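You operate a simulated robot arm through the tools that you are given. There is no shell and no other tool. Be economical: measure what you need, move in short steps, check, and stop when the job is done.

The job below is to be done with a simulated two-armed robot. You get a single attempt, and the scene is never put back.

JOB
On the top of the ledger table, fold the rag in half, so that it is half as wide.

The check looks at the end state, three seconds after you hand in, the way a careful person would. Anything else that was tipped, shoved, dropped, spilled or broken makes it a failure. Flat cloth is picked up by pressing the open fingertips on it (5 to 10 N) and closing them slowly along it; thin cloth reads only 2 to 8 mm in the jaws.

ROBOT AND FRAMES
Two 7-joint arms with two-finger parallel grippers on one trunk, on a base that drives. Base frame: it is fixed to the floor where the robot stands at the start and does not move with it; the origin is under the middle of the robot, x ahead of it, y to its left, z up. Readings come in m, degrees, newtons and seconds.
The left shoulder is at the start at [0.07, 0.163, 1.045], the right one opposite. Places, roughly: top of the ledger table [0.8, 0.3, 0.7]. Payload 3.43 kg a hand.
The TCP of each hand is the grasp point between the finger pads, 0.034 m short of the fingertips. In the tool frame z runs along the fingers and y along their closing line. The gripper opens to 0.128 m. The fingers are 0.024 m wide and 0.012 m thick; the gripper's body (0.048 by 0.13 m) begins 0.096 m behind the TCP.
Orientation is told as [roll, pitch, yaw] about the base's x, y, z axes, in that order, counted from this pose: with the fingers straight down and closing along the base's y, the tool's x points along the base's -x, its y along +y and its z along -z.

CONTROLS
- The arms move only by the tool step_arm. It takes "left_increments", "right_increments" or both (then of equal length, played together; a hand with none holds still); each is a list of rows, each a list of 2 entries, a list of its own where there are three numbers: the shift along the tool's x, y, z in m, then the turn, a rotation vector about the tool's x, y, z in degrees. In form: [[[x, y, z], [ax, ay, az]], ...]. A call has 1 to 12 rows; each row is the pose to reach, as a shift and turn from the pose commanded when the call began, along the tool's axes at that moment. "left_fingers" and "right_fingers" are, for a hand that has rows, the gripper command, from -1 (shut) to 1 (fully open), values between in proportion, set as the call begins (left out, the last holds). Each row takes 0.2 s and may step no farther than 0.05 m and 8.6 degrees from the row before; otherwise, or with a gripper value out of range, the whole call is refused. Where a pose cannot be reached the arm comes as near as it can. A force on the tool above 40 N (or 10 N above the force at the start of the call, whichever is more), or a blocked arm, ends the call early, and 0.2 s more pass. Each finger travels about 0.153 m/s and halts on what it meets, pressing with about 24 N; the grip force reading is that of the motor and also rises with nothing between the fingers. The clock runs only during rows and for 0.2 s after the last one: add rows that repeat a pose to give the fingers time. It gives the time, the measured TCP pose, the force on the tool (base axes), the opening and the grip force at its end, in the units of the frame above (readings bear some noise).
- Cameras (640 x 400 px; columns grow to the right, rows downward): "scene" is now at [0.1261, 0.0276, 1.2562]; the picture's right is [0.33, -0.94, -0.00], its down [-0.68, -0.24, -0.70] and it looks along [0.66, 0.23, -0.72] (base axes); focal length 234 px, centre (320, 200). "left" rides on the left gripper at [0.076, 0.011, -0.16] in its tool frame; the picture's right is [-0.15, 0.99, 0.00], its down [-0.88, -0.13, -0.46] and it looks along [-0.45, -0.07, 0.89] (tool axes); focal length 234 px, centre (320, 200). "right" rides on the right gripper at [0.076, -0.011, -0.16] in its tool frame; the picture's right is [0.15, 0.99, 0.00], its down [-0.88, 0.13, -0.46] and it looks along [-0.45, 0.07, 0.89] (tool axes); focal length 234 px, centre (320, 200). There is no depth. A picture from a camera that has moved, and an enlarged one, comes with that camera's place and axes in the base frame and with its lens.
- snapshot(camera): a new picture of that camera. It takes no simulated time.
- raise_lower(by): slides the trunk up (or, below 0, down) by that many m; the arms and the scene camera ride with it, the base frame stays. It gives what a move gives, with no picture.
- drive_base(legs): drives the robot by 1 to 6 legs, each [ahead, left, turn to the left] in m, m and degrees, along the robot's own axes; the way and the turn of a leg run together, so that a leg with both is an arc; at most 1.5 m and 180 degrees a leg. The arms and the cameras ride along, it lands a little off, and it stops where it bumps. It gives what a move gives.
- turn_head(pan, tilt): turns the head with the scene camera to pan (to the left, within 86 degrees either way) and tilt (down, from -29 to 69), counted from straight ahead of the robot. It gives what a move gives.
- zoom(camera, box): a new picture of the part [left, top, right, bottom] of that camera's present view, enlarged. It takes no simulated time.
- sign_off(): hands the job in; it is judged then, once.

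Work in short steps. Places have to be worked out from the pictures, the camera data and where the tool is seen: move nearer, look again, correct. Check each grasp and each placing, and mend what went wrong. You have 120 turns and 92 pictures in all, those below and enlarged ones among them. Open the grippers and draw the arms clear of the work before you hand the job in, unless the task says otherwise; then end with one line.

The tools are called after "Emit:" as a command line: name --argument value ..., lists and objects as JSON in quotes. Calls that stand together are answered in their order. step_arm: Moves the arms, as the interface text tells. Its arguments: {"type":"object","properties":{"left_increments":{"type":"array","items":{"type":"array"}},"left_fingers":{"type":"number"},"right_increments":{"type":"array","items":{"type":"array"}},"right_fingers":{"type":"number"}},"required":[]} The other tools are called the same way: raise_lower (by) slides the trunk up or down; drive_base (legs) drives the base; turn_head (pan, tilt) turns the head that bears the scene camera; snapshot (camera) takes a picture; zoom (camera, box) takes an enlarged picture of a part of a camera's view; sign_off () hands the job in.

At the start:

```text
time_s: 0.0
left_eef_pos: [0.5563, 0.2273, 0.8873]
left_tcp_rot: [0.0, 0.0, 0.1]
left_contact_force: [0.0, -0.8, -0.4]
left_width: 0.1281
left_finger_force: 0.0
right_eef_pos: [0.5892, -0.3003, 0.8606]
right_tcp_rot: [0.0, 0.1, 0.0]
right_contact_force: [0.4, 0.8, 0.8]
right_width: 0.1281
right_finger_force: 0.1
trunk travel left (down, up): [-0.525, 0.415]
robot x, y, heading: [0.0, 0.0002, -0.0]
head pan, tilt: [19.5, 45.8]
```

scene: 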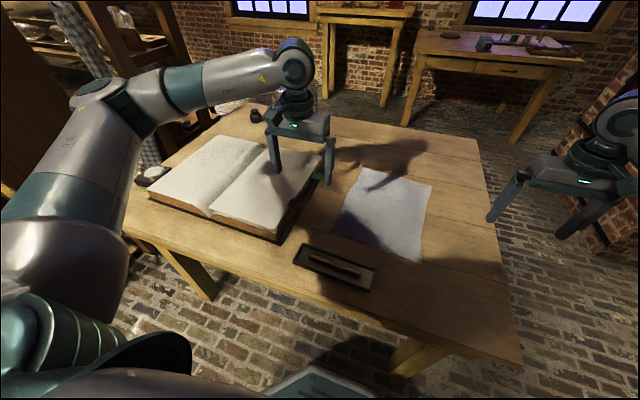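
right: 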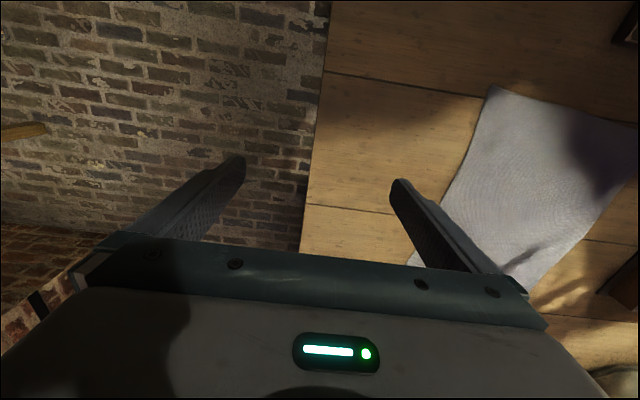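
left: 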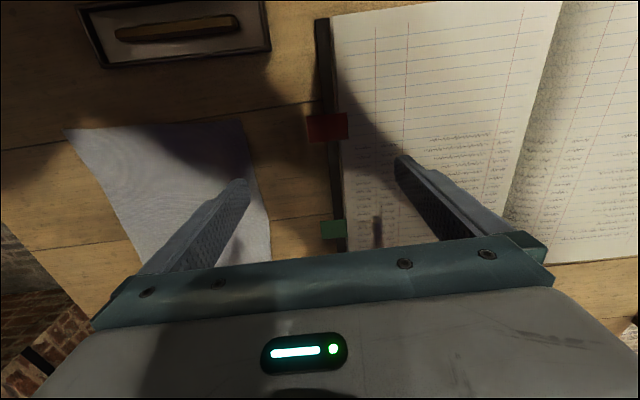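

The rag is the white-grey cloth right of the open ledger. I'll zoom in to find its corners.

Emit:
zoom --camera "scene" --box '[280, 140, 480, 290]'

Emit:
zoom --camera "right" --box '[400, 50, 640, 300]'

```text
2.67 times, centred on (380, 215) of scene
camera zoom: at [0.1261, 0.0276, 1.2562], right [0.33, -0.94, 0.0], down [-0.68, -0.24, -0.7], along [0.66, 0.23, -0.72], focal length 625 px, centre (160, 160)
```

zoom: 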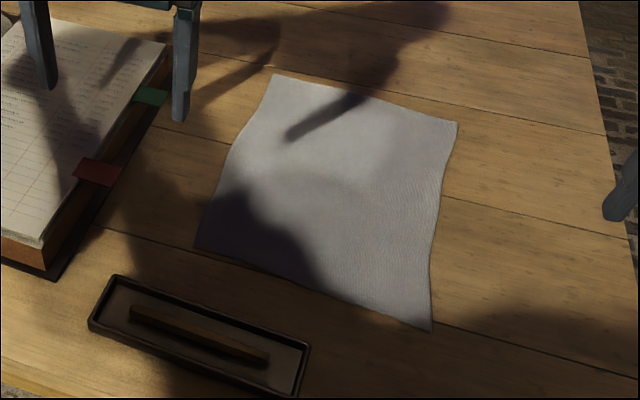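

```text
1.60 times, centred on (520, 175) of right
camera zoom: at [0.5124, -0.3122, 1.0193], right [-0.15, 0.99, 0.0], down [0.88, 0.13, 0.46], along [0.45, 0.07, -0.89], focal length 375 px, centre (0, 240)
```

zoom: 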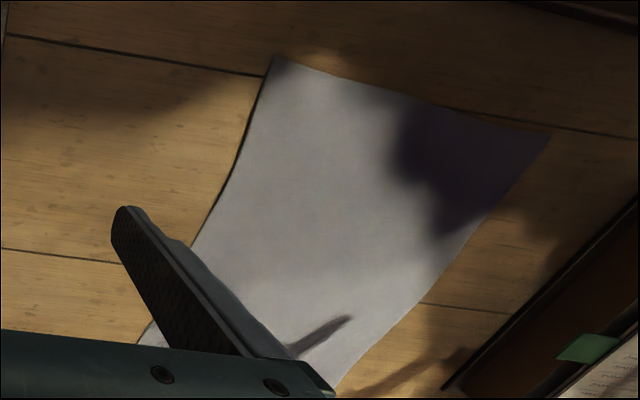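

Triangulating the scene and right views puts the table top at z≈0.72. The rag spans roughly x 0.49–0.82 and y −0.13–0.12, so its short side is along y. Standing on the table's right side facing +y would let both hands take the right edge, so I'll look right to see whether there is room.

Emit:
turn_head --pan -50 --tilt 40

Emit:
snapshot --camera "scene"

```text
time_s: 1.4
left_eef_pos: [0.556, 0.2282, 0.8883]
left_tcp_rot: [0.0, 0.0, 0.2]
left_contact_force: [-0.4, 0.1, 0.6]
left_width: 0.128
left_finger_force: 0.0
right_eef_pos: [0.5884, -0.3013, 0.8605]
right_tcp_rot: [0.0, 0.0, 0.1]
right_contact_force: [0.3, 0.9, -0.6]
right_width: 0.1281
right_finger_force: 0.0
trunk travel left (down, up): [-0.525, 0.415]
robot x, y, heading: [-0.0015, -0.0006, -0.1]
head pan, tilt: [-50.0, 40.0]
```

```text
86 pictures are left
camera scene: at [0.1047, -0.0644, 1.2645], right [-0.77, -0.64, 0.0], down [-0.41, 0.49, -0.77], along [0.49, -0.59, -0.64], focal length 234 px, centre (320, 200)
```

scene: 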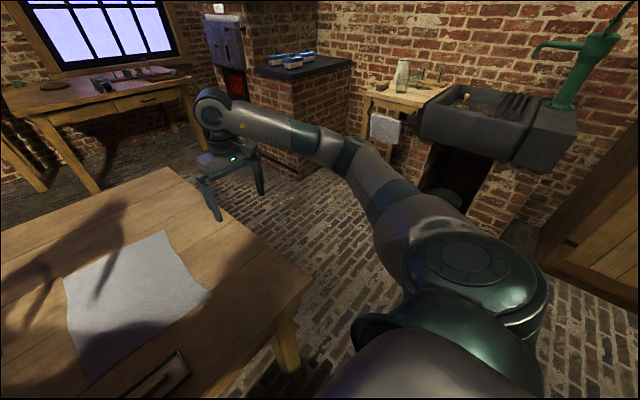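

There is open floor between the table and the far wall, with about 0.6 m to spare behind the planned stand at (0.65, −0.65). I'll raise the trunk so the arms clear everything, then slide right and turn left in short legs.

Emit:
raise_lower --by 0.12

Emit:
drive_base --legs '[[0, -0.45, 0], [0, 0, 45], [0, 0, 45]]'

Emit:
turn_head --pan -40 --tilt 45

Emit:
snapshot --camera "scene"

```text
time_s: 2.9
left_eef_pos: [0.5564, 0.2273, 1.007]
left_tcp_rot: [0.0, 0.0, 0.1]
left_contact_force: [0.3, 0.2, -0.3]
left_width: 0.1277
left_finger_force: 0.1
right_eef_pos: [0.5893, -0.3013, 0.9803]
right_tcp_rot: [0.0, 0.0, 0.0]
right_contact_force: [0.2, -0.7, -0.3]
right_width: 0.128
right_finger_force: 0.0
trunk travel left (down, up): [-0.645, 0.295]
robot x, y, heading: [0.0013, 0.0023, 0.0]
head pan, tilt: [-50.0, 40.0]
```

```text
time_s: 9.6
left_eef_pos: [-0.2099, 0.1236, 1.0079]
left_tcp_rot: [0.0, 0.1, 88.5]
left_contact_force: [0.2, 1.1, 0.0]
left_width: 0.128
left_finger_force: 0.1
right_eef_pos: [0.318, 0.1418, 0.9823]
right_tcp_rot: [0.1, 0.0, 88.4]
right_contact_force: [-1.0, 0.4, 0.6]
right_width: 0.1279
right_finger_force: 0.1
trunk travel left (down, up): [-0.645, 0.295]
robot x, y, heading: [-0.0003, -0.4401, 88.5]
head pan, tilt: [-50.0, 40.0]
```

```text
time_s: 10.3
left_eef_pos: [-0.2113, 0.123, 1.0069]
left_tcp_rot: [0.0, 0.0, 88.6]
left_contact_force: [-0.9, 0.4, -0.9]
left_width: 0.1279
left_finger_force: 0.0
right_eef_pos: [0.3179, 0.1414, 0.9811]
right_tcp_rot: [0.1, 0.1, 88.4]
right_contact_force: [0.1, -0.2, -0.1]
right_width: 0.1281
right_finger_force: 0.2
trunk travel left (down, up): [-0.645, 0.295]
robot x, y, heading: [0.0024, -0.4417, 88.6]
head pan, tilt: [-40.0, 45.0]
```

```text
85 pictures are left
camera scene: at [0.0574, -0.3275, 1.3773], right [0.75, -0.66, 0.0], down [-0.47, -0.53, -0.71], along [0.47, 0.53, -0.71], focal length 234 px, centre (320, 200)
```

scene: 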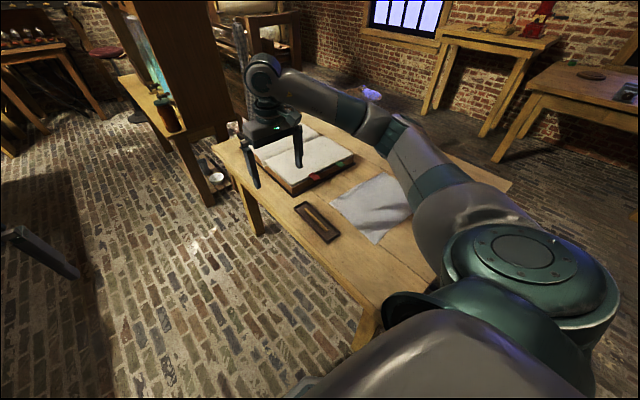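

The turn went fine. I'll back off from the table edge, then slide along it toward +x to stand in front of the rag's right edge.

Emit:
drive_base --legs '[[-0.23, 0, -2], [0, -0.65, 0]]'

Emit:
turn_head --pan 0 --tilt 55

Emit:
snapshot --camera "scene"

```text
time_s: 15.2
left_eef_pos: [0.4421, -0.1337, 1.0077]
left_tcp_rot: [0.0, 0.1, 85.2]
left_contact_force: [0.2, -0.7, -0.6]
left_width: 0.128
left_finger_force: 0.1
right_eef_pos: [0.9715, -0.1482, 0.9814]
right_tcp_rot: [0.0, 0.0, 85.0]
right_contact_force: [0.1, 0.2, 0.8]
right_width: 0.1277
right_finger_force: 0.2
trunk travel left (down, up): [-0.645, 0.295]
robot x, y, heading: [0.6206, -0.7105, 84.7]
head pan, tilt: [-40.0, 45.0]
```

```text
time_s: 16.2
left_eef_pos: [0.4431, -0.1336, 1.0071]
left_tcp_rot: [0.0, 0.0, 85.1]
left_contact_force: [-0.3, 0.5, 0.2]
left_width: 0.1282
left_finger_force: 0.1
right_eef_pos: [0.9716, -0.147, 0.9814]
right_tcp_rot: [0.0, 0.0, 85.0]
right_contact_force: [0.5, 0.7, -0.1]
right_width: 0.1281
right_finger_force: 0.2
trunk travel left (down, up): [-0.645, 0.295]
robot x, y, heading: [0.6179, -0.7102, 84.9]
head pan, tilt: [0.0, 55.0]
```

```text
84 pictures are left
camera scene: at [0.6314, -0.5859, 1.3639], right [1.0, -0.09, 0.0], down [-0.07, -0.82, -0.57], along [0.05, 0.57, -0.82], focal length 234 px, centre (320, 200)
```

scene: 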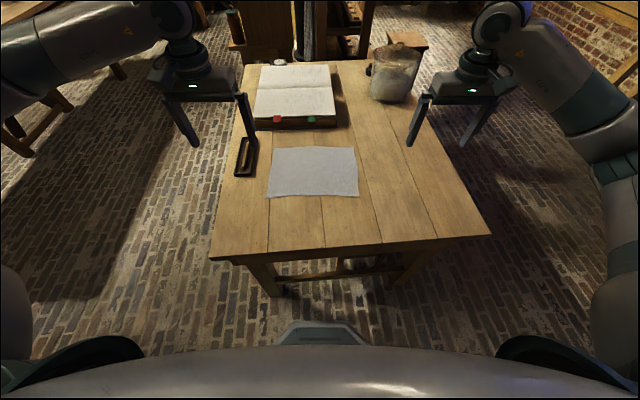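

The stand is good: the rag lies squarely ahead and there is spare room in front of the base. I'll creep forward 0.08 m and zoom on the rag.

Emit:
drive_base --legs '[[0.08, 0, 1.5]]'

Emit:
zoom --camera "scene" --box '[220, 100, 420, 225]'

Emit:
snapshot --camera "left"

Emit:
snapshot --camera "right"

```text
time_s: 17.3
left_eef_pos: [0.4344, -0.059, 1.0067]
left_tcp_rot: [0.0, 0.0, 86.6]
left_contact_force: [0.0, 0.2, 0.4]
left_width: 0.128
left_finger_force: 0.0
right_eef_pos: [0.9613, -0.0588, 0.9808]
right_tcp_rot: [0.0, 0.0, 86.5]
right_contact_force: [0.0, 0.5, -0.8]
right_width: 0.1279
right_finger_force: 0.1
trunk travel left (down, up): [-0.645, 0.295]
robot x, y, heading: [0.6259, -0.6287, 86.9]
head pan, tilt: [0.0, 55.0]
```

```text
3.20 times, centred on (320, 162) of scene
camera zoom: at [0.634, -0.5051, 1.3638], right [1.0, -0.06, 0.0], down [-0.05, -0.82, -0.57], along [0.03, 0.57, -0.82], focal length 750 px, centre (320, 320)
```

zoom: 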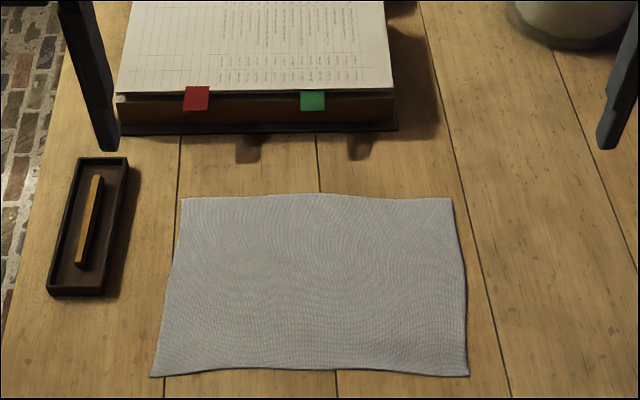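

```text
82 pictures are left
camera left: at [0.4182, -0.1344, 1.1664], right [-0.98, 0.2, 0.0], down [0.18, 0.87, 0.45], along [0.09, 0.45, -0.89], focal length 234 px, centre (320, 200)
```

left: 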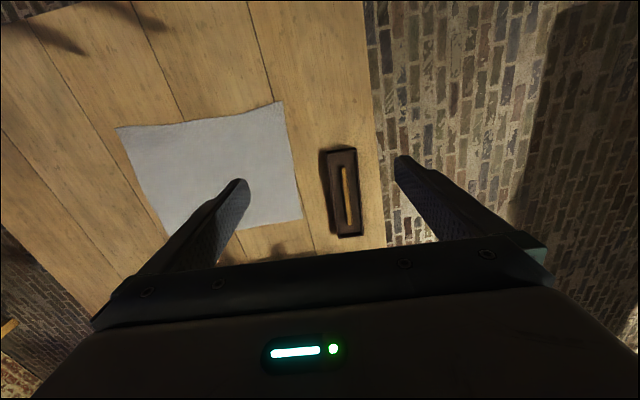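

```text
81 pictures are left
camera right: at [0.9683, -0.1356, 1.1391], right [-1.0, -0.09, 0.0], down [-0.08, 0.89, 0.45], along [-0.04, 0.45, -0.89], focal length 234 px, centre (320, 200)
```

right: 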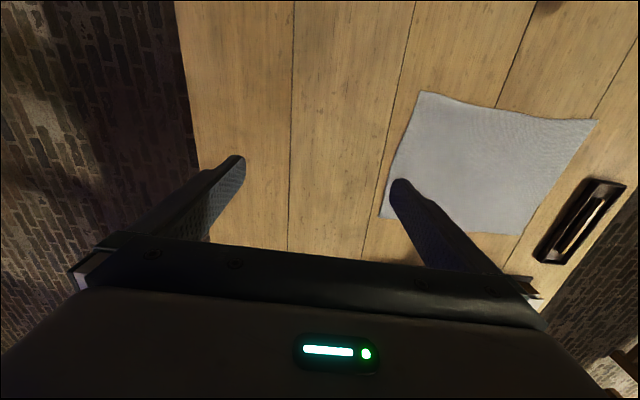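

The scene zoom confirms the corners: near-left (0.486,−0.116), near-right (0.802,−0.134), far-left (0.505,0.128), far-right (0.822,0.107). I'll lower the trunk a little, then hover both hands over the near edge close to its corners with the fingers about 45 mm open.

Emit:
raise_lower --by -0.07

Emit:
step_arm --left_increments '[[[0.007, -0.015, 0.022], [0, 0, 0]], [[0.013, -0.03, 0.044], [0, 0, 0]], [[0.02, -0.045, 0.066], [0, 0, 0]], [[0.027, -0.06, 0.09], [0, 0, 0]], [[0.033, -0.075, 0.11], [0, 0, 0]], [[0.04, -0.0905, 0.132], [0, 0, 0]], [[0.04, -0.0905, 0.132], [0, 0, 0]]]' --right_increments '[[[0.012, 0.032, 0.018], [0, 0, 0]], [[0.024, 0.064, 0.036], [0, 0, 0]], [[0.035, 0.096, 0.054], [0, 0, 0]], [[0.047, 0.127, 0.072], [0, 0, 0]], [[0.059, 0.159, 0.09], [0, 0, 0]], [[0.071, 0.191, 0.107], [0, 0, 0]], [[0.071, 0.191, 0.107], [0, 0, 0]]]' --left_fingers -0.3 --right_fingers -0.3

Emit:
snapshot --camera "scene"

Emit:
snapshot --camera "left"

Emit:
snapshot --camera "right"

```text
time_s: 18.4
left_eef_pos: [0.433, -0.0595, 0.9375]
left_tcp_rot: [0.0, 0.0, 86.6]
left_contact_force: [0.0, 0.5, 0.6]
left_width: 0.1277
left_finger_force: 0.0
right_eef_pos: [0.9623, -0.0596, 0.9107]
right_tcp_rot: [0.0, 0.0, 86.5]
right_contact_force: [-0.6, 0.7, 1.2]
right_width: 0.1281
right_finger_force: 0.1
trunk travel left (down, up): [-0.575, 0.365]
robot x, y, heading: [0.6274, -0.6299, 86.7]
head pan, tilt: [0.0, 55.0]
```

```text
time_s: 20.0
left_eef_pos: [0.5224, -0.1049, 0.806]
left_tcp_rot: [0.1, 0.1, 86.6]
left_contact_force: [-0.3, 0.6, 0.0]
left_width: 0.0448
left_finger_force: 0.1
right_eef_pos: [0.768, -0.1201, 0.8042]
right_tcp_rot: [0.0, 0.0, 86.5]
right_contact_force: [0.4, -0.3, 0.0]
right_width: 0.0446
right_finger_force: 0.0
trunk travel left (down, up): [-0.575, 0.365]
robot x, y, heading: [0.6242, -0.628, 86.5]
head pan, tilt: [0.0, 55.0]
```

```text
80 pictures are left
camera scene: at [0.6344, -0.5064, 1.2939], right [1.0, -0.06, 0.0], down [-0.05, -0.82, -0.57], along [0.03, 0.57, -0.82], focal length 234 px, centre (320, 200)
```

scene: 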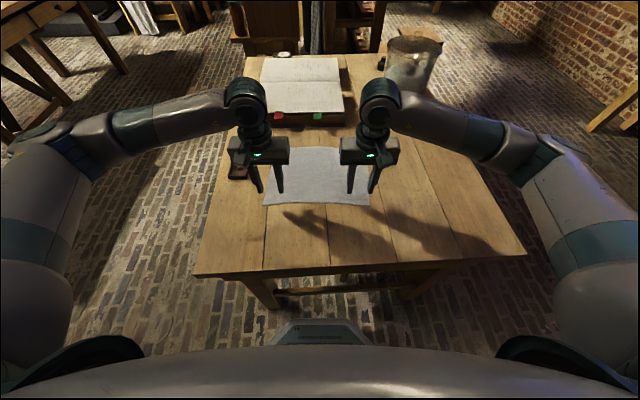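

```text
79 pictures are left
camera left: at [0.5087, -0.18, 0.9653], right [-0.98, 0.2, 0.0], down [0.18, 0.87, 0.46], along [0.09, 0.45, -0.89], focal length 234 px, centre (320, 200)
```

left: 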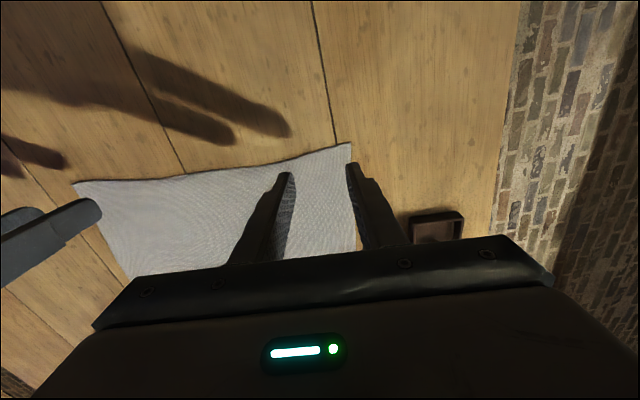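

```text
78 pictures are left
camera right: at [0.7739, -0.197, 0.9637], right [-1.0, -0.09, 0.0], down [-0.08, 0.89, 0.46], along [-0.04, 0.45, -0.89], focal length 234 px, centre (320, 200)
```

right: 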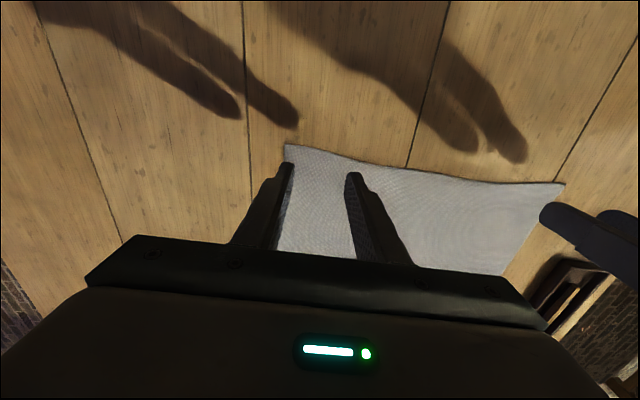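

The corner estimates agree to within a few mm. The outer fingers sit right at the side edges, so I'll shift each hand 13 mm inward and come down to just above the cloth.

Emit:
step_arm --left_increments '[[[0, -0.013, 0.02], [0, 0, 0]], [[0, -0.013, 0.038], [0, 0, 0]], [[0, -0.013, 0.046], [0, 0, 0]], [[0, -0.013, 0.046], [0, 0, 0]]]' --right_increments '[[[0, 0.013, 0.02], [0, 0, 0]], [[0, 0.013, 0.036], [0, 0, 0]], [[0, 0.013, 0.044], [0, 0, 0]], [[0, 0.013, 0.044], [0, 0, 0]]]'

Emit:
zoom --camera "scene" --box '[220, 100, 420, 225]'

```text
time_s: 21.0
left_eef_pos: [0.5346, -0.1045, 0.7594]
left_tcp_rot: [0.0, 0.0, 86.6]
left_contact_force: [-0.3, -0.6, 0.5]
left_width: 0.0449
left_finger_force: 0.0
right_eef_pos: [0.7535, -0.1179, 0.7585]
right_tcp_rot: [0.0, 0.0, 86.6]
right_contact_force: [0.1, -0.4, -0.6]
right_width: 0.0446
right_finger_force: 0.1
trunk travel left (down, up): [-0.575, 0.365]
robot x, y, heading: [0.6267, -0.6312, 86.5]
head pan, tilt: [0.0, 55.0]
```

```text
3.20 times, centred on (320, 162) of scene
camera zoom: at [0.6339, -0.5062, 1.2939], right [1.0, -0.06, 0.0], down [-0.05, -0.82, -0.57], along [0.03, 0.57, -0.82], focal length 750 px, centre (320, 320)
```

zoom: 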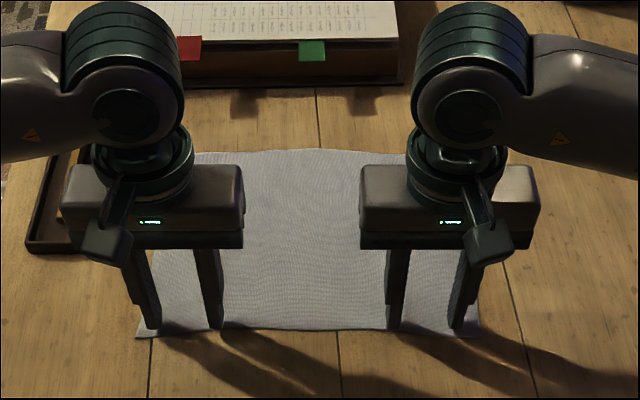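

The tips are just above the cloth and inside the edge. I'll step down slowly to build contact force.

Emit:
step_arm --left_increments '[[[0, 0, 0.002], [0, 0, 0]], [[0, 0, 0.004], [0, 0, 0]], [[0, 0, 0.006], [0, 0, 0]], [[0, 0, 0.006], [0, 0, 0]]]' --right_increments '[[[0, 0, 0.002], [0, 0, 0]], [[0, 0, 0.004], [0, 0, 0]], [[0, 0, 0.006], [0, 0, 0]], [[0, 0, 0.006], [0, 0, 0]]]'

```text
time_s: 22.0
left_eef_pos: [0.5351, -0.1059, 0.7565]
left_tcp_rot: [0.0, -0.2, 86.7]
left_contact_force: [0.3, 2.4, 6.6]
left_width: 0.0448
left_finger_force: 0.0
right_eef_pos: [0.7546, -0.1173, 0.7552]
right_tcp_rot: [0.1, -0.1, 86.5]
right_contact_force: [-0.7, 1.5, 17.7]
right_width: 0.0451
right_finger_force: 0.0
trunk travel left (down, up): [-0.575, 0.365]
robot x, y, heading: [0.6283, -0.6307, 86.4]
head pan, tilt: [0.0, 55.0]
```

Contact is made: left 6.6 N, which is good, but right 17.7 N is too much. I'll ease the right hand up slightly.

Emit:
step_arm --right_increments '[[[0, 0, -0.002], [0, 0, 0]], [[0, 0, -0.002], [0, 0, 0]]]'

```text
time_s: 22.6
left_eef_pos: [0.5348, -0.1076, 0.7548]
left_tcp_rot: [0.0, -0.1, 86.6]
left_contact_force: [-0.6, 0.4, 19.0]
left_width: 0.0449
left_finger_force: 0.1
right_eef_pos: [0.7542, -0.1204, 0.7558]
right_tcp_rot: [-0.1, 0.0, 86.5]
right_contact_force: [-2.2, 1.1, 4.2]
right_width: 0.0452
right_finger_force: 0.5
trunk travel left (down, up): [-0.575, 0.365]
robot x, y, heading: [0.6272, -0.6305, 86.7]
head pan, tilt: [0.0, 55.0]
```

The left force kept rising to 19 N as it settled, while right is now 4 N. I'll ease the left up 2 mm and let both settle.

Emit:
step_arm --left_increments '[[[0, 0, -0.002], [0, 0, 0]], [[0, 0, -0.002], [0, 0, 0]], [[0, 0, -0.002], [0, 0, 0]]]' --right_increments '[[[0, 0, 0], [0, 0, 0]], [[0, 0, 0], [0, 0, 0]], [[0, 0, 0], [0, 0, 0]]]'

```text
time_s: 23.4
left_eef_pos: [0.5345, -0.1071, 0.7568]
left_tcp_rot: [-0.1, 0.1, 86.6]
left_contact_force: [1.7, 1.1, 5.5]
left_width: 0.0451
left_finger_force: 0.1
right_eef_pos: [0.7548, -0.1191, 0.7558]
right_tcp_rot: [0.0, 0.0, 86.5]
right_contact_force: [-0.8, -1.1, 3.6]
right_width: 0.0447
right_finger_force: 0.1
trunk travel left (down, up): [-0.575, 0.365]
robot x, y, heading: [0.6275, -0.6307, 86.6]
head pan, tilt: [0.0, 55.0]
```

Left is at 5.5 N and right at 3.6 N. I'll press right 0.5 mm more and start closing slowly in stages.

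Emit:
step_arm --left_increments '[[[0, 0, 0.0003], [0, 0, 0]], [[0, 0, 0.0003], [0, 0, 0]]]' --right_increments '[[[0, 0, 0.0006], [0, 0, 0]], [[0, 0, 0.0006], [0, 0, 0]]]' --left_fingers -0.45 --right_fingers -0.45

Emit:
step_arm --left_increments '[[[0, 0, 0], [0, 0, 0]], [[0, 0, 0], [0, 0, 0]]]' --right_increments '[[[0, 0, 0], [0, 0, 0]], [[0, 0, 0], [0, 0, 0]]]' --left_fingers -0.6 --right_fingers -0.6

Emit:
zoom --camera "scene" --box '[220, 120, 420, 245]'

```text
time_s: 24.0
left_eef_pos: [0.5337, -0.1072, 0.7553]
left_tcp_rot: [0.1, 0.1, 86.7]
left_contact_force: [-0.1, -0.8, 2.2]
left_width: 0.0353
left_finger_force: 0.1
right_eef_pos: [0.7539, -0.118, 0.7553]
right_tcp_rot: [0.0, -0.2, 86.6]
right_contact_force: [1.1, -1.4, 9.1]
right_width: 0.0347
right_finger_force: 0.0
trunk travel left (down, up): [-0.575, 0.365]
robot x, y, heading: [0.6246, -0.6292, 86.7]
head pan, tilt: [0.0, 55.0]
```

```text
time_s: 24.6
left_eef_pos: [0.5326, -0.1063, 0.7555]
left_tcp_rot: [-0.1, 0.0, 86.7]
left_contact_force: [0.0, -0.9, 2.4]
left_width: 0.0255
left_finger_force: 0.2
right_eef_pos: [0.7547, -0.1173, 0.7565]
right_tcp_rot: [0.0, -0.1, 86.5]
right_contact_force: [-1.1, -0.4, 11.9]
right_width: 0.0243
right_finger_force: 0.0
trunk travel left (down, up): [-0.575, 0.365]
robot x, y, heading: [0.627, -0.6292, 86.5]
head pan, tilt: [0.0, 55.0]
```

```text
3.20 times, centred on (320, 182) of scene
camera zoom: at [0.6336, -0.5071, 1.294], right [1.0, -0.06, 0.0], down [-0.05, -0.82, -0.57], along [0.03, 0.57, -0.82], focal length 750 px, centre (320, 256)
```

zoom: 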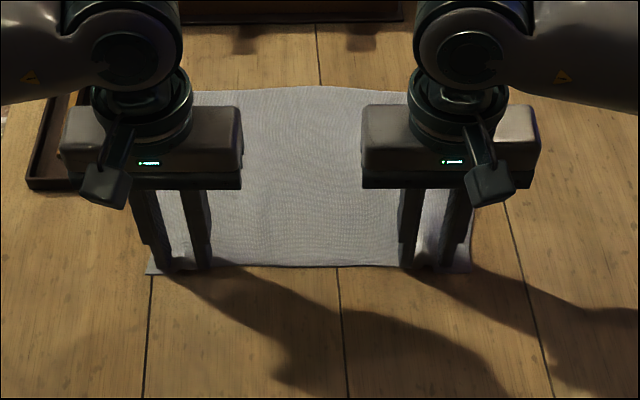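

The cloth is gathering under both hands. Left force has dropped, so I'll press it slightly more and finish closing.

Emit:
step_arm --left_increments '[[[0, 0, 0.001], [0, 0, 0]], [[0, 0, 0.001], [0, 0, 0]]]' --right_increments '[[[0, 0, -0.0004], [0, 0, 0]], [[0, 0, -0.0004], [0, 0, 0]]]' --left_fingers -0.75 --right_fingers -0.75

Emit:
step_arm --left_increments '[[[0, 0, 0], [0, 0, 0]], [[0, 0, 0], [0, 0, 0]], [[0, 0, 0], [0, 0, 0]]]' --right_increments '[[[0, 0, 0], [0, 0, 0]], [[0, 0, 0], [0, 0, 0]], [[0, 0, 0], [0, 0, 0]]]' --left_fingers -1 --right_fingers -1

Emit:
zoom --camera "scene" --box '[220, 120, 420, 245]'

```text
time_s: 25.2
left_eef_pos: [0.5336, -0.1068, 0.757]
left_tcp_rot: [0.0, 0.0, 86.6]
left_contact_force: [-0.2, -1.4, 7.8]
left_width: 0.016
left_finger_force: 0.1
right_eef_pos: [0.7552, -0.119, 0.7561]
right_tcp_rot: [0.0, -0.1, 86.5]
right_contact_force: [-1.1, 0.2, 7.8]
right_width: 0.0152
right_finger_force: 0.1
trunk travel left (down, up): [-0.575, 0.365]
robot x, y, heading: [0.6277, -0.6321, 86.5]
head pan, tilt: [0.0, 55.0]
```

```text
time_s: 26.0
left_eef_pos: [0.5343, -0.1071, 0.7559]
left_tcp_rot: [-0.1, -0.1, 86.7]
left_contact_force: [8.6, 0.7, 11.4]
left_width: 0.0024
left_finger_force: 24.0
right_eef_pos: [0.7551, -0.1178, 0.7559]
right_tcp_rot: [0.1, -0.1, 86.6]
right_contact_force: [-7.4, 0.3, 5.1]
right_width: 0.0072
right_finger_force: 23.2
trunk travel left (down, up): [-0.575, 0.365]
robot x, y, heading: [0.6228, -0.6301, 86.5]
head pan, tilt: [0.0, 55.0]
```

```text
3.20 times, centred on (320, 182) of scene
camera zoom: at [0.6342, -0.5074, 1.2941], right [1.0, -0.06, 0.0], down [-0.05, -0.82, -0.57], along [0.03, 0.57, -0.82], focal length 750 px, centre (320, 256)
```

zoom: 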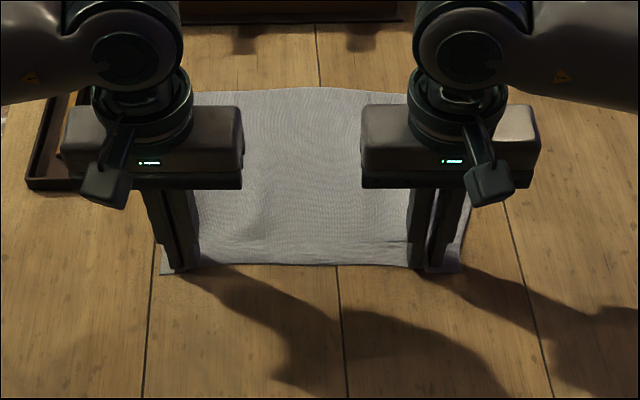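

Both jaws hold cloth, 2.4 mm and 7.2 mm at about 24 N, and the cloth is taut between the hands. I'll lift 4 cm, easing the hands 4 mm inward each, and check.

Emit:
step_arm --left_increments '[[[0, -0.002, -0.01], [0, 0, 0]], [[0, -0.003, -0.02], [0, 0, 0]], [[0, -0.004, -0.03], [0, 0, 0]], [[0, -0.004, -0.04], [0, 0, 0]], [[0, -0.004, -0.04], [0, 0, 0]]]' --right_increments '[[[0, 0.002, -0.01], [0, 0, 0]], [[0, 0.003, -0.02], [0, 0, 0]], [[0, 0.004, -0.03], [0, 0, 0]], [[0, 0.004, -0.04], [0, 0, 0]], [[0, 0.004, -0.04], [0, 0, 0]]]'

Emit:
zoom --camera "scene" --box '[220, 120, 420, 245]'

Emit:
snapshot --camera "left"

Emit:
snapshot --camera "right"

```text
time_s: 27.2
left_eef_pos: [0.5376, -0.1054, 0.7942]
left_tcp_rot: [-0.1, 0.0, 86.6]
left_contact_force: [-0.1, -0.4, -0.5]
left_width: 0.0023
left_finger_force: 23.3
right_eef_pos: [0.7495, -0.1158, 0.7945]
right_tcp_rot: [0.1, 0.0, 86.5]
right_contact_force: [-0.6, 0.8, -0.1]
right_width: 0.0068
right_finger_force: 23.8
trunk travel left (down, up): [-0.575, 0.365]
robot x, y, heading: [0.6271, -0.6299, 86.5]
head pan, tilt: [0.0, 55.0]
```

```text
3.20 times, centred on (320, 182) of scene
camera zoom: at [0.634, -0.5057, 1.2938], right [1.0, -0.06, 0.0], down [-0.05, -0.82, -0.57], along [0.03, 0.57, -0.82], focal length 750 px, centre (320, 256)
```

zoom: 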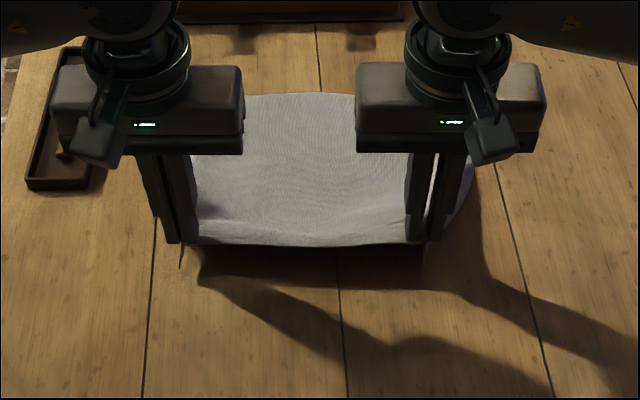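

```text
73 pictures are left
camera left: at [0.5229, -0.181, 0.9531], right [-0.98, 0.2, 0.0], down [0.18, 0.87, 0.46], along [0.09, 0.45, -0.89], focal length 234 px, centre (320, 200)
```

left: 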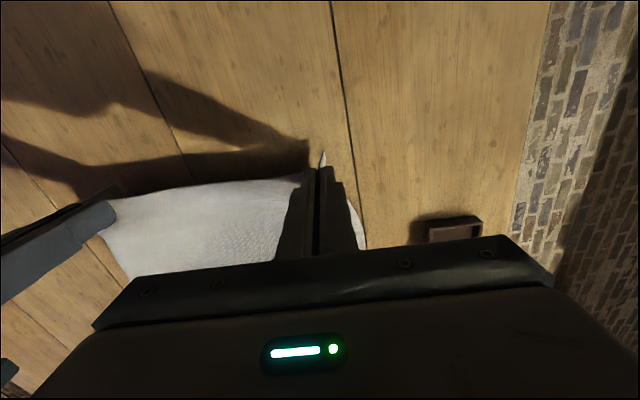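

```text
72 pictures are left
camera right: at [0.7546, -0.1934, 0.9535], right [-1.0, -0.09, 0.0], down [-0.08, 0.89, 0.46], along [-0.04, 0.45, -0.89], focal length 234 px, centre (320, 200)
```

right: 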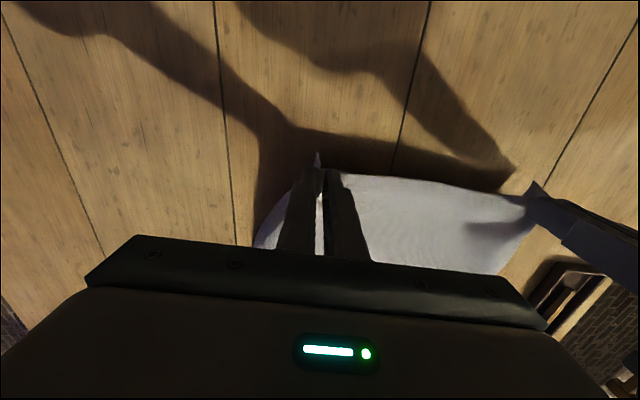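

Both ends are lifted, and the cloth hangs evenly between the hands. Now I'll carry the edge up and over in an arc, first half.

Emit:
step_arm --left_increments '[[[-0.01, 0, -0.01], [0, 0, 0]], [[-0.02, 0, -0.02], [0, 0, 0]], [[-0.032, 0, -0.03], [0, 0, 0]], [[-0.046, -0.001, -0.04], [0, 0, 0]], [[-0.06, -0.001, -0.048], [0, 0, 0]], [[-0.076, -0.002, -0.055], [0, 0, 0]], [[-0.092, -0.002, -0.059], [0, 0, 0]], [[-0.108, -0.0025, -0.06], [0, 0, 0]], [[-0.108, -0.0025, -0.06], [0, 0, 0]]]' --right_increments '[[[-0.01, 0, -0.01], [0, 0, 0]], [[-0.02, 0, -0.02], [0, 0, 0]], [[-0.032, 0, -0.03], [0, 0, 0]], [[-0.046, -0.001, -0.04], [0, 0, 0]], [[-0.06, -0.001, -0.048], [0, 0, 0]], [[-0.076, -0.002, -0.055], [0, 0, 0]], [[-0.092, -0.002, -0.059], [0, 0, 0]], [[-0.108, -0.0025, -0.06], [0, 0, 0]], [[-0.108, -0.0025, -0.06], [0, 0, 0]]]'

Emit:
snapshot --camera "scene"

Emit:
snapshot --camera "left"

```text
time_s: 29.2
left_eef_pos: [0.5462, 0.0006, 0.8545]
left_tcp_rot: [0.1, 0.0, 86.5]
left_contact_force: [0.4, -0.1, -0.3]
left_width: 0.002
left_finger_force: 24.7
right_eef_pos: [0.7593, -0.0095, 0.8555]
right_tcp_rot: [0.0, 0.0, 86.5]
right_contact_force: [0.1, 0.6, 0.4]
right_width: 0.0071
right_finger_force: 23.8
trunk travel left (down, up): [-0.575, 0.365]
robot x, y, heading: [0.6229, -0.6267, 86.6]
head pan, tilt: [0.0, 55.0]
```

```text
71 pictures are left
camera scene: at [0.6338, -0.5063, 1.2939], right [1.0, -0.06, 0.0], down [-0.05, -0.82, -0.57], along [0.03, 0.57, -0.82], focal length 234 px, centre (320, 200)
```

scene: 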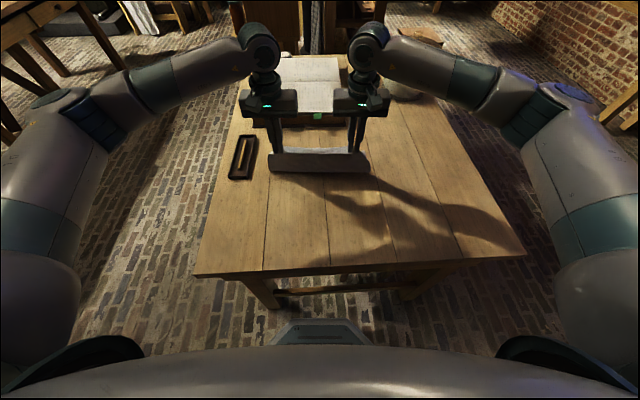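

```text
70 pictures are left
camera left: at [0.5313, -0.0761, 1.0137], right [-0.98, 0.21, 0.0], down [0.18, 0.87, 0.46], along [0.09, 0.45, -0.89], focal length 234 px, centre (320, 200)
```

left: 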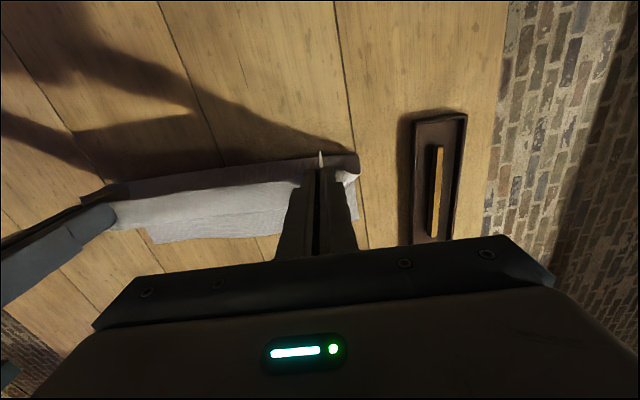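

The sheet hangs cleanly between the hands at the midpoint. I'll check that the bottom half hasn't slid before laying it down.

Emit:
zoom --camera "scene" --box '[220, 90, 420, 215]'

Emit:
snapshot --camera "right"

```text
3.20 times, centred on (320, 152) of scene
camera zoom: at [0.6338, -0.5063, 1.2939], right [1.0, -0.06, 0.0], down [-0.05, -0.82, -0.57], along [0.03, 0.57, -0.82], focal length 750 px, centre (320, 352)
```

zoom: 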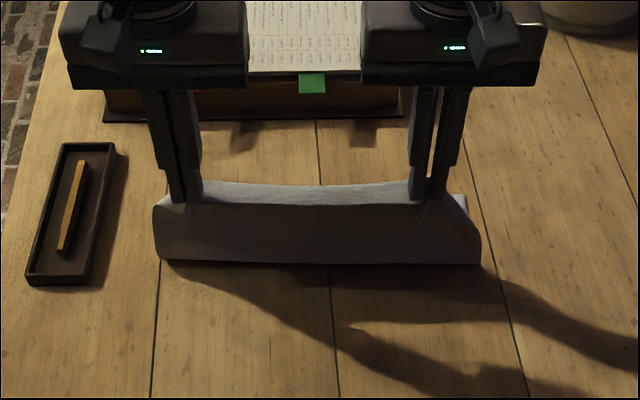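

```text
68 pictures are left
camera right: at [0.7658, -0.086, 1.0131], right [-1.0, -0.09, 0.0], down [-0.08, 0.89, 0.46], along [-0.04, 0.45, -0.89], focal length 234 px, centre (320, 200)
```

right: 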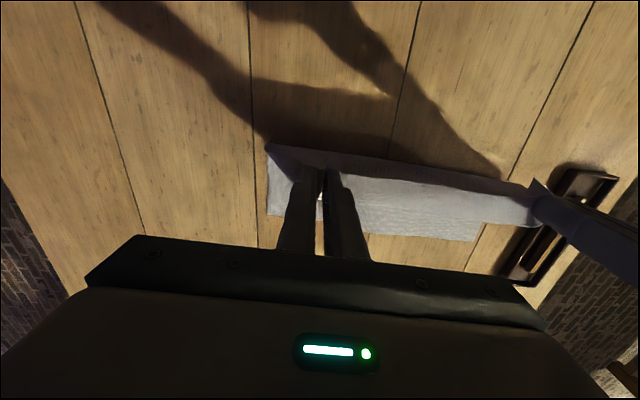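

The bottom half seems to have slipped about 1.5 cm toward the robot, with its far edge at y≈0.11 left and 0.09 right. I'll adjust the landing to about 0.097 m more travel and come down most of the way.

Emit:
step_arm --left_increments '[[[-0.016, 0, 0.003], [0, 0, 0]], [[-0.032, -0.001, 0.009], [0, 0, 0]], [[-0.047, -0.001, 0.018], [0, 0, 0]], [[-0.06, -0.002, 0.028], [0, 0, 0]], [[-0.072, -0.002, 0.039], [0, 0, 0]], [[-0.082, -0.002, 0.05], [0, 0, 0]], [[-0.09, -0.0025, 0.061], [0, 0, 0]], [[-0.09, -0.0025, 0.061], [0, 0, 0]]]' --right_increments '[[[-0.016, 0, 0.003], [0, 0, 0]], [[-0.032, -0.001, 0.009], [0, 0, 0]], [[-0.047, -0.001, 0.018], [0, 0, 0]], [[-0.06, -0.002, 0.028], [0, 0, 0]], [[-0.072, -0.002, 0.039], [0, 0, 0]], [[-0.082, -0.002, 0.05], [0, 0, 0]], [[-0.09, -0.0025, 0.061], [0, 0, 0]], [[-0.09, -0.0025, 0.061], [0, 0, 0]]]'

Emit:
snapshot --camera "left"

Emit:
snapshot --camera "right"

Emit:
zoom --camera "scene" --box '[220, 90, 420, 215]'

```text
time_s: 31.0
left_eef_pos: [0.5546, 0.093, 0.794]
left_tcp_rot: [0.0, 0.0, 86.6]
left_contact_force: [0.2, -0.5, 0.2]
left_width: 0.0024
left_finger_force: 24.3
right_eef_pos: [0.7681, 0.0804, 0.7946]
right_tcp_rot: [0.0, -0.1, 86.5]
right_contact_force: [0.1, 0.6, 0.1]
right_width: 0.0068
right_finger_force: 24.2
trunk travel left (down, up): [-0.575, 0.365]
robot x, y, heading: [0.6269, -0.63, 86.6]
head pan, tilt: [0.0, 55.0]
```

```text
67 pictures are left
camera left: at [0.5402, 0.0161, 0.9525], right [-0.98, 0.2, 0.0], down [0.18, 0.87, 0.46], along [0.09, 0.45, -0.89], focal length 234 px, centre (320, 200)
```

left: 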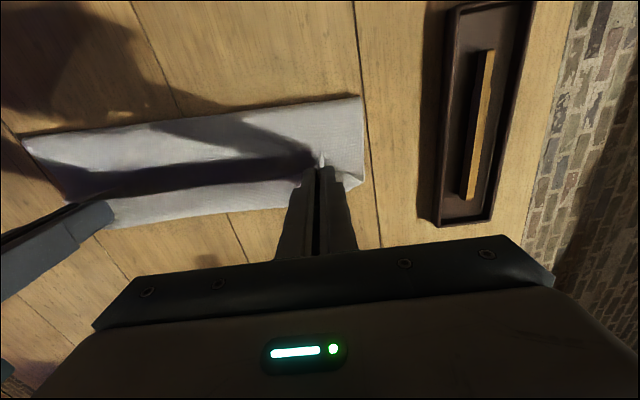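

```text
66 pictures are left
camera right: at [0.774, 0.0033, 0.953], right [-1.0, -0.09, 0.0], down [-0.08, 0.89, 0.46], along [-0.04, 0.45, -0.89], focal length 234 px, centre (320, 200)
```

right: 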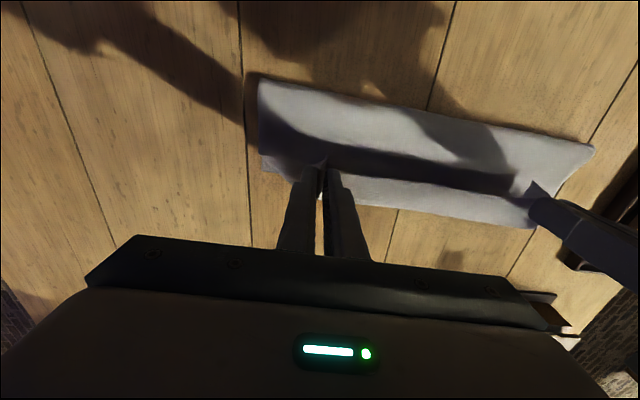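

```text
3.20 times, centred on (320, 152) of scene
camera zoom: at [0.6338, -0.5063, 1.2939], right [1.0, -0.06, 0.0], down [-0.05, -0.82, -0.57], along [0.03, 0.57, -0.82], focal length 750 px, centre (320, 352)
```

zoom: 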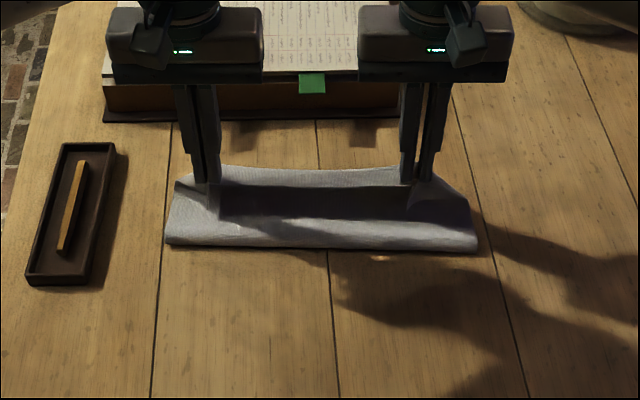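

The nearer views now suggest the far edge is still at its original place. I'll zoom to locate it precisely before the final descent.

Emit:
zoom --camera "right" --box '[240, 60, 640, 260]'

Emit:
zoom --camera "left" --box '[20, 80, 420, 280]'

```text
1.60 times, centred on (440, 160) of right
camera zoom: at [0.774, 0.0033, 0.953], right [-1.0, -0.09, 0.0], down [-0.08, 0.89, 0.46], along [-0.04, 0.45, -0.89], focal length 375 px, centre (128, 264)
```

zoom: 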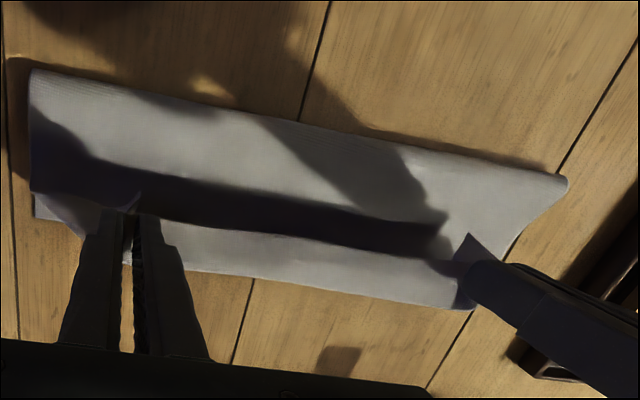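

```text
1.60 times, centred on (220, 180) of left
camera zoom: at [0.5402, 0.0161, 0.9525], right [-0.98, 0.2, 0.0], down [0.18, 0.87, 0.46], along [0.09, 0.45, -0.89], focal length 375 px, centre (480, 232)
```

zoom: 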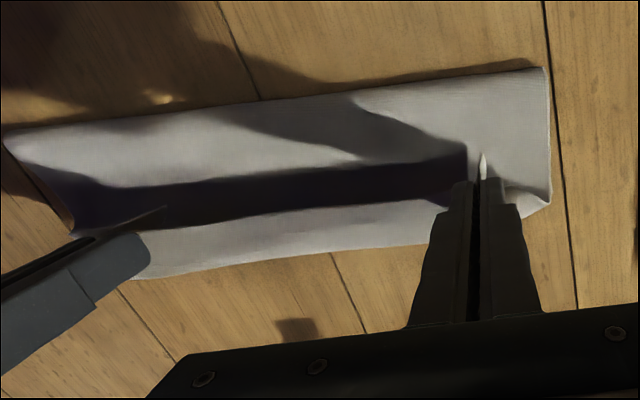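

The lower line seen between the hands is the held top edge in the air. The bottom layer's far corners are at about (0.828, 0.093) and (0.513, 0.117), so I'll lower with small y corrections: left +7 mm, right +2 mm.

Emit:
step_arm --left_increments '[[[-0.003, 0, 0.012], [0, 0, 0]], [[-0.005, 0, 0.022], [0, 0, 0]], [[-0.007, 0, 0.03], [0, 0, 0]], [[-0.007, 0, 0.035], [0, 0, 0]], [[-0.007, 0, 0.035], [0, 0, 0]]]' --right_increments '[[[-0.001, 0, 0.012], [0, 0, 0]], [[-0.002, 0, 0.022], [0, 0, 0]], [[-0.002, 0, 0.03], [0, 0, 0]], [[-0.002, 0, 0.035], [0, 0, 0]], [[-0.002, 0, 0.035], [0, 0, 0]]]'

Emit:
zoom --camera "right" --box '[240, 60, 640, 260]'

Emit:
zoom --camera "left" --box '[20, 80, 420, 280]'

Emit:
zoom --camera "scene" --box '[220, 90, 420, 215]'

```text
time_s: 32.2
left_eef_pos: [0.5537, 0.0971, 0.7587]
left_tcp_rot: [0.0, 0.1, 86.6]
left_contact_force: [0.4, -0.5, 1.1]
left_width: 0.002
left_finger_force: 23.8
right_eef_pos: [0.7684, 0.0829, 0.7592]
right_tcp_rot: [-0.1, 0.0, 86.6]
right_contact_force: [0.9, -0.7, 1.5]
right_width: 0.0069
right_finger_force: 24.0
trunk travel left (down, up): [-0.575, 0.365]
robot x, y, heading: [0.6296, -0.6295, 86.4]
head pan, tilt: [0.0, 55.0]
```

```text
1.60 times, centred on (440, 160) of right
camera zoom: at [0.7735, 0.0055, 0.9184], right [-1.0, -0.09, 0.0], down [-0.08, 0.89, 0.46], along [-0.04, 0.45, -0.89], focal length 375 px, centre (128, 264)
```

zoom: 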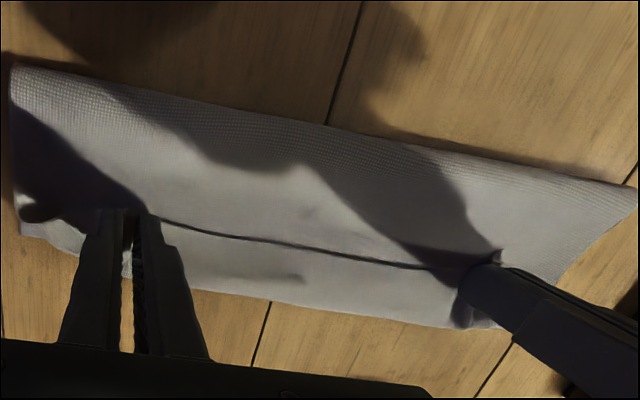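

```text
1.60 times, centred on (220, 180) of left
camera zoom: at [0.5402, 0.0214, 0.9179], right [-0.98, 0.2, 0.0], down [0.18, 0.87, 0.46], along [0.09, 0.45, -0.89], focal length 375 px, centre (480, 232)
```

zoom: 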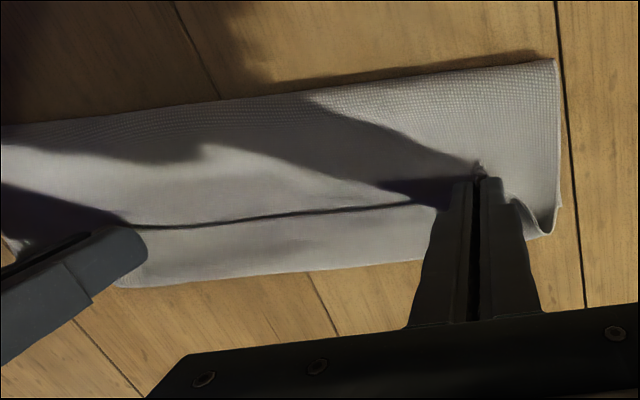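

```text
3.20 times, centred on (320, 152) of scene
camera zoom: at [0.6341, -0.5061, 1.2939], right [1.0, -0.06, 0.0], down [-0.05, -0.82, -0.57], along [0.03, 0.57, -0.82], focal length 750 px, centre (320, 352)
```

zoom: 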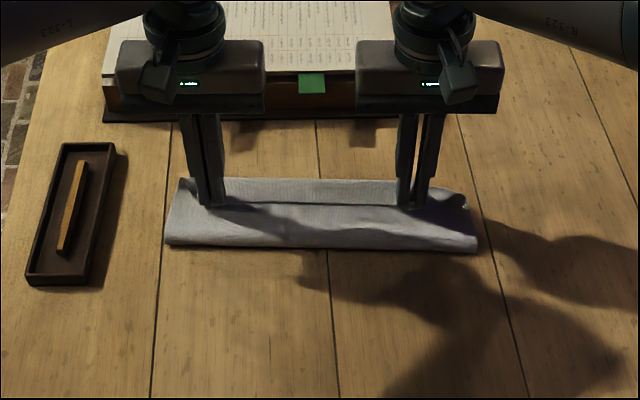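

With the edge down, the held edge (dark line) lies at y≈0.086 in the middle. The bottom layer reaches y≈0.12, so the top is about 3.5 cm short with slack ballooned behind it. I'll lift 1.2 cm, go 3 cm further, and lower again.

Emit:
step_arm --left_increments '[[[0, 0, -0.012], [0, 0, 0]], [[-0.01, 0, -0.014], [0, 0, 0]], [[-0.02, 0, -0.012], [0, 0, 0]], [[-0.03, 0, -0.008], [0, 0, 0]], [[-0.03, 0, 0], [0, 0, 0]], [[-0.03, 0, 0], [0, 0, 0]]]' --right_increments '[[[0, 0, -0.012], [0, 0, 0]], [[-0.01, 0, -0.014], [0, 0, 0]], [[-0.02, 0, -0.012], [0, 0, 0]], [[-0.03, 0, -0.008], [0, 0, 0]], [[-0.03, 0, 0], [0, 0, 0]], [[-0.03, 0, 0], [0, 0, 0]]]'

Emit:
zoom --camera "right" --box '[240, 60, 640, 260]'

Emit:
zoom --camera "left" --box '[20, 80, 420, 280]'

Emit:
zoom --camera "scene" --box '[220, 90, 420, 215]'

```text
time_s: 33.6
left_eef_pos: [0.5564, 0.1267, 0.7578]
left_tcp_rot: [-0.1, 0.0, 86.5]
left_contact_force: [0.4, 0.5, 2.3]
left_width: 0.0023
left_finger_force: 24.1
right_eef_pos: [0.7676, 0.1129, 0.7611]
right_tcp_rot: [0.0, 0.0, 86.5]
right_contact_force: [-0.3, -0.1, 0.1]
right_width: 0.007
right_finger_force: 23.6
trunk travel left (down, up): [-0.575, 0.365]
robot x, y, heading: [0.6284, -0.628, 86.6]
head pan, tilt: [0.0, 55.0]
```

```text
1.60 times, centred on (440, 160) of right
camera zoom: at [0.7744, 0.0354, 0.9183], right [-1.0, -0.09, 0.0], down [-0.08, 0.89, 0.46], along [-0.04, 0.45, -0.89], focal length 375 px, centre (128, 264)
```

zoom: 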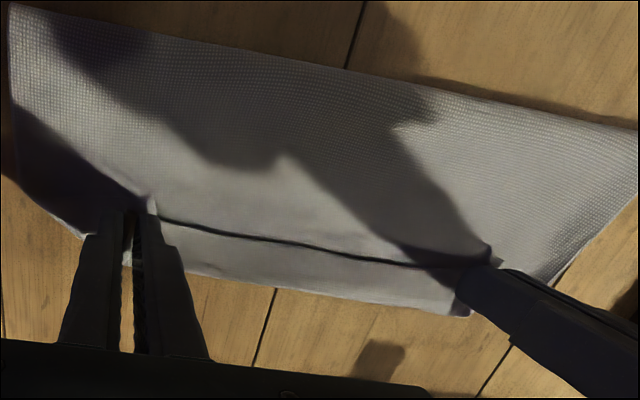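

```text
1.60 times, centred on (220, 180) of left
camera zoom: at [0.5417, 0.0522, 0.9176], right [-0.98, 0.21, 0.0], down [0.18, 0.87, 0.46], along [0.09, 0.45, -0.89], focal length 375 px, centre (480, 232)
```

zoom: 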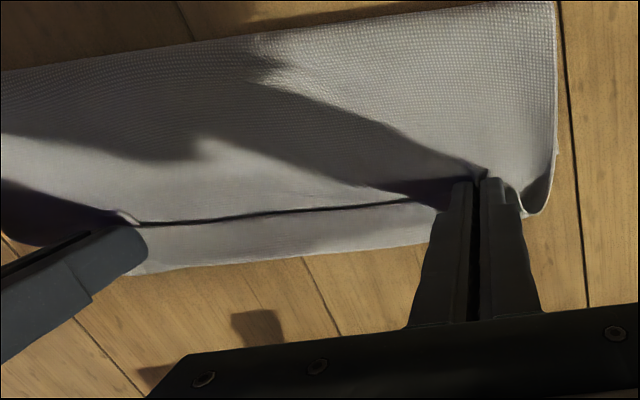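

```text
3.20 times, centred on (320, 152) of scene
camera zoom: at [0.634, -0.5061, 1.2939], right [1.0, -0.06, 0.0], down [-0.05, -0.82, -0.57], along [0.03, 0.57, -0.82], focal length 750 px, centre (320, 352)
```

zoom: 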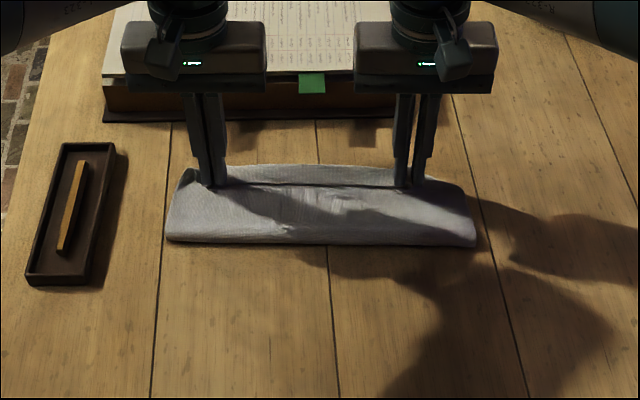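

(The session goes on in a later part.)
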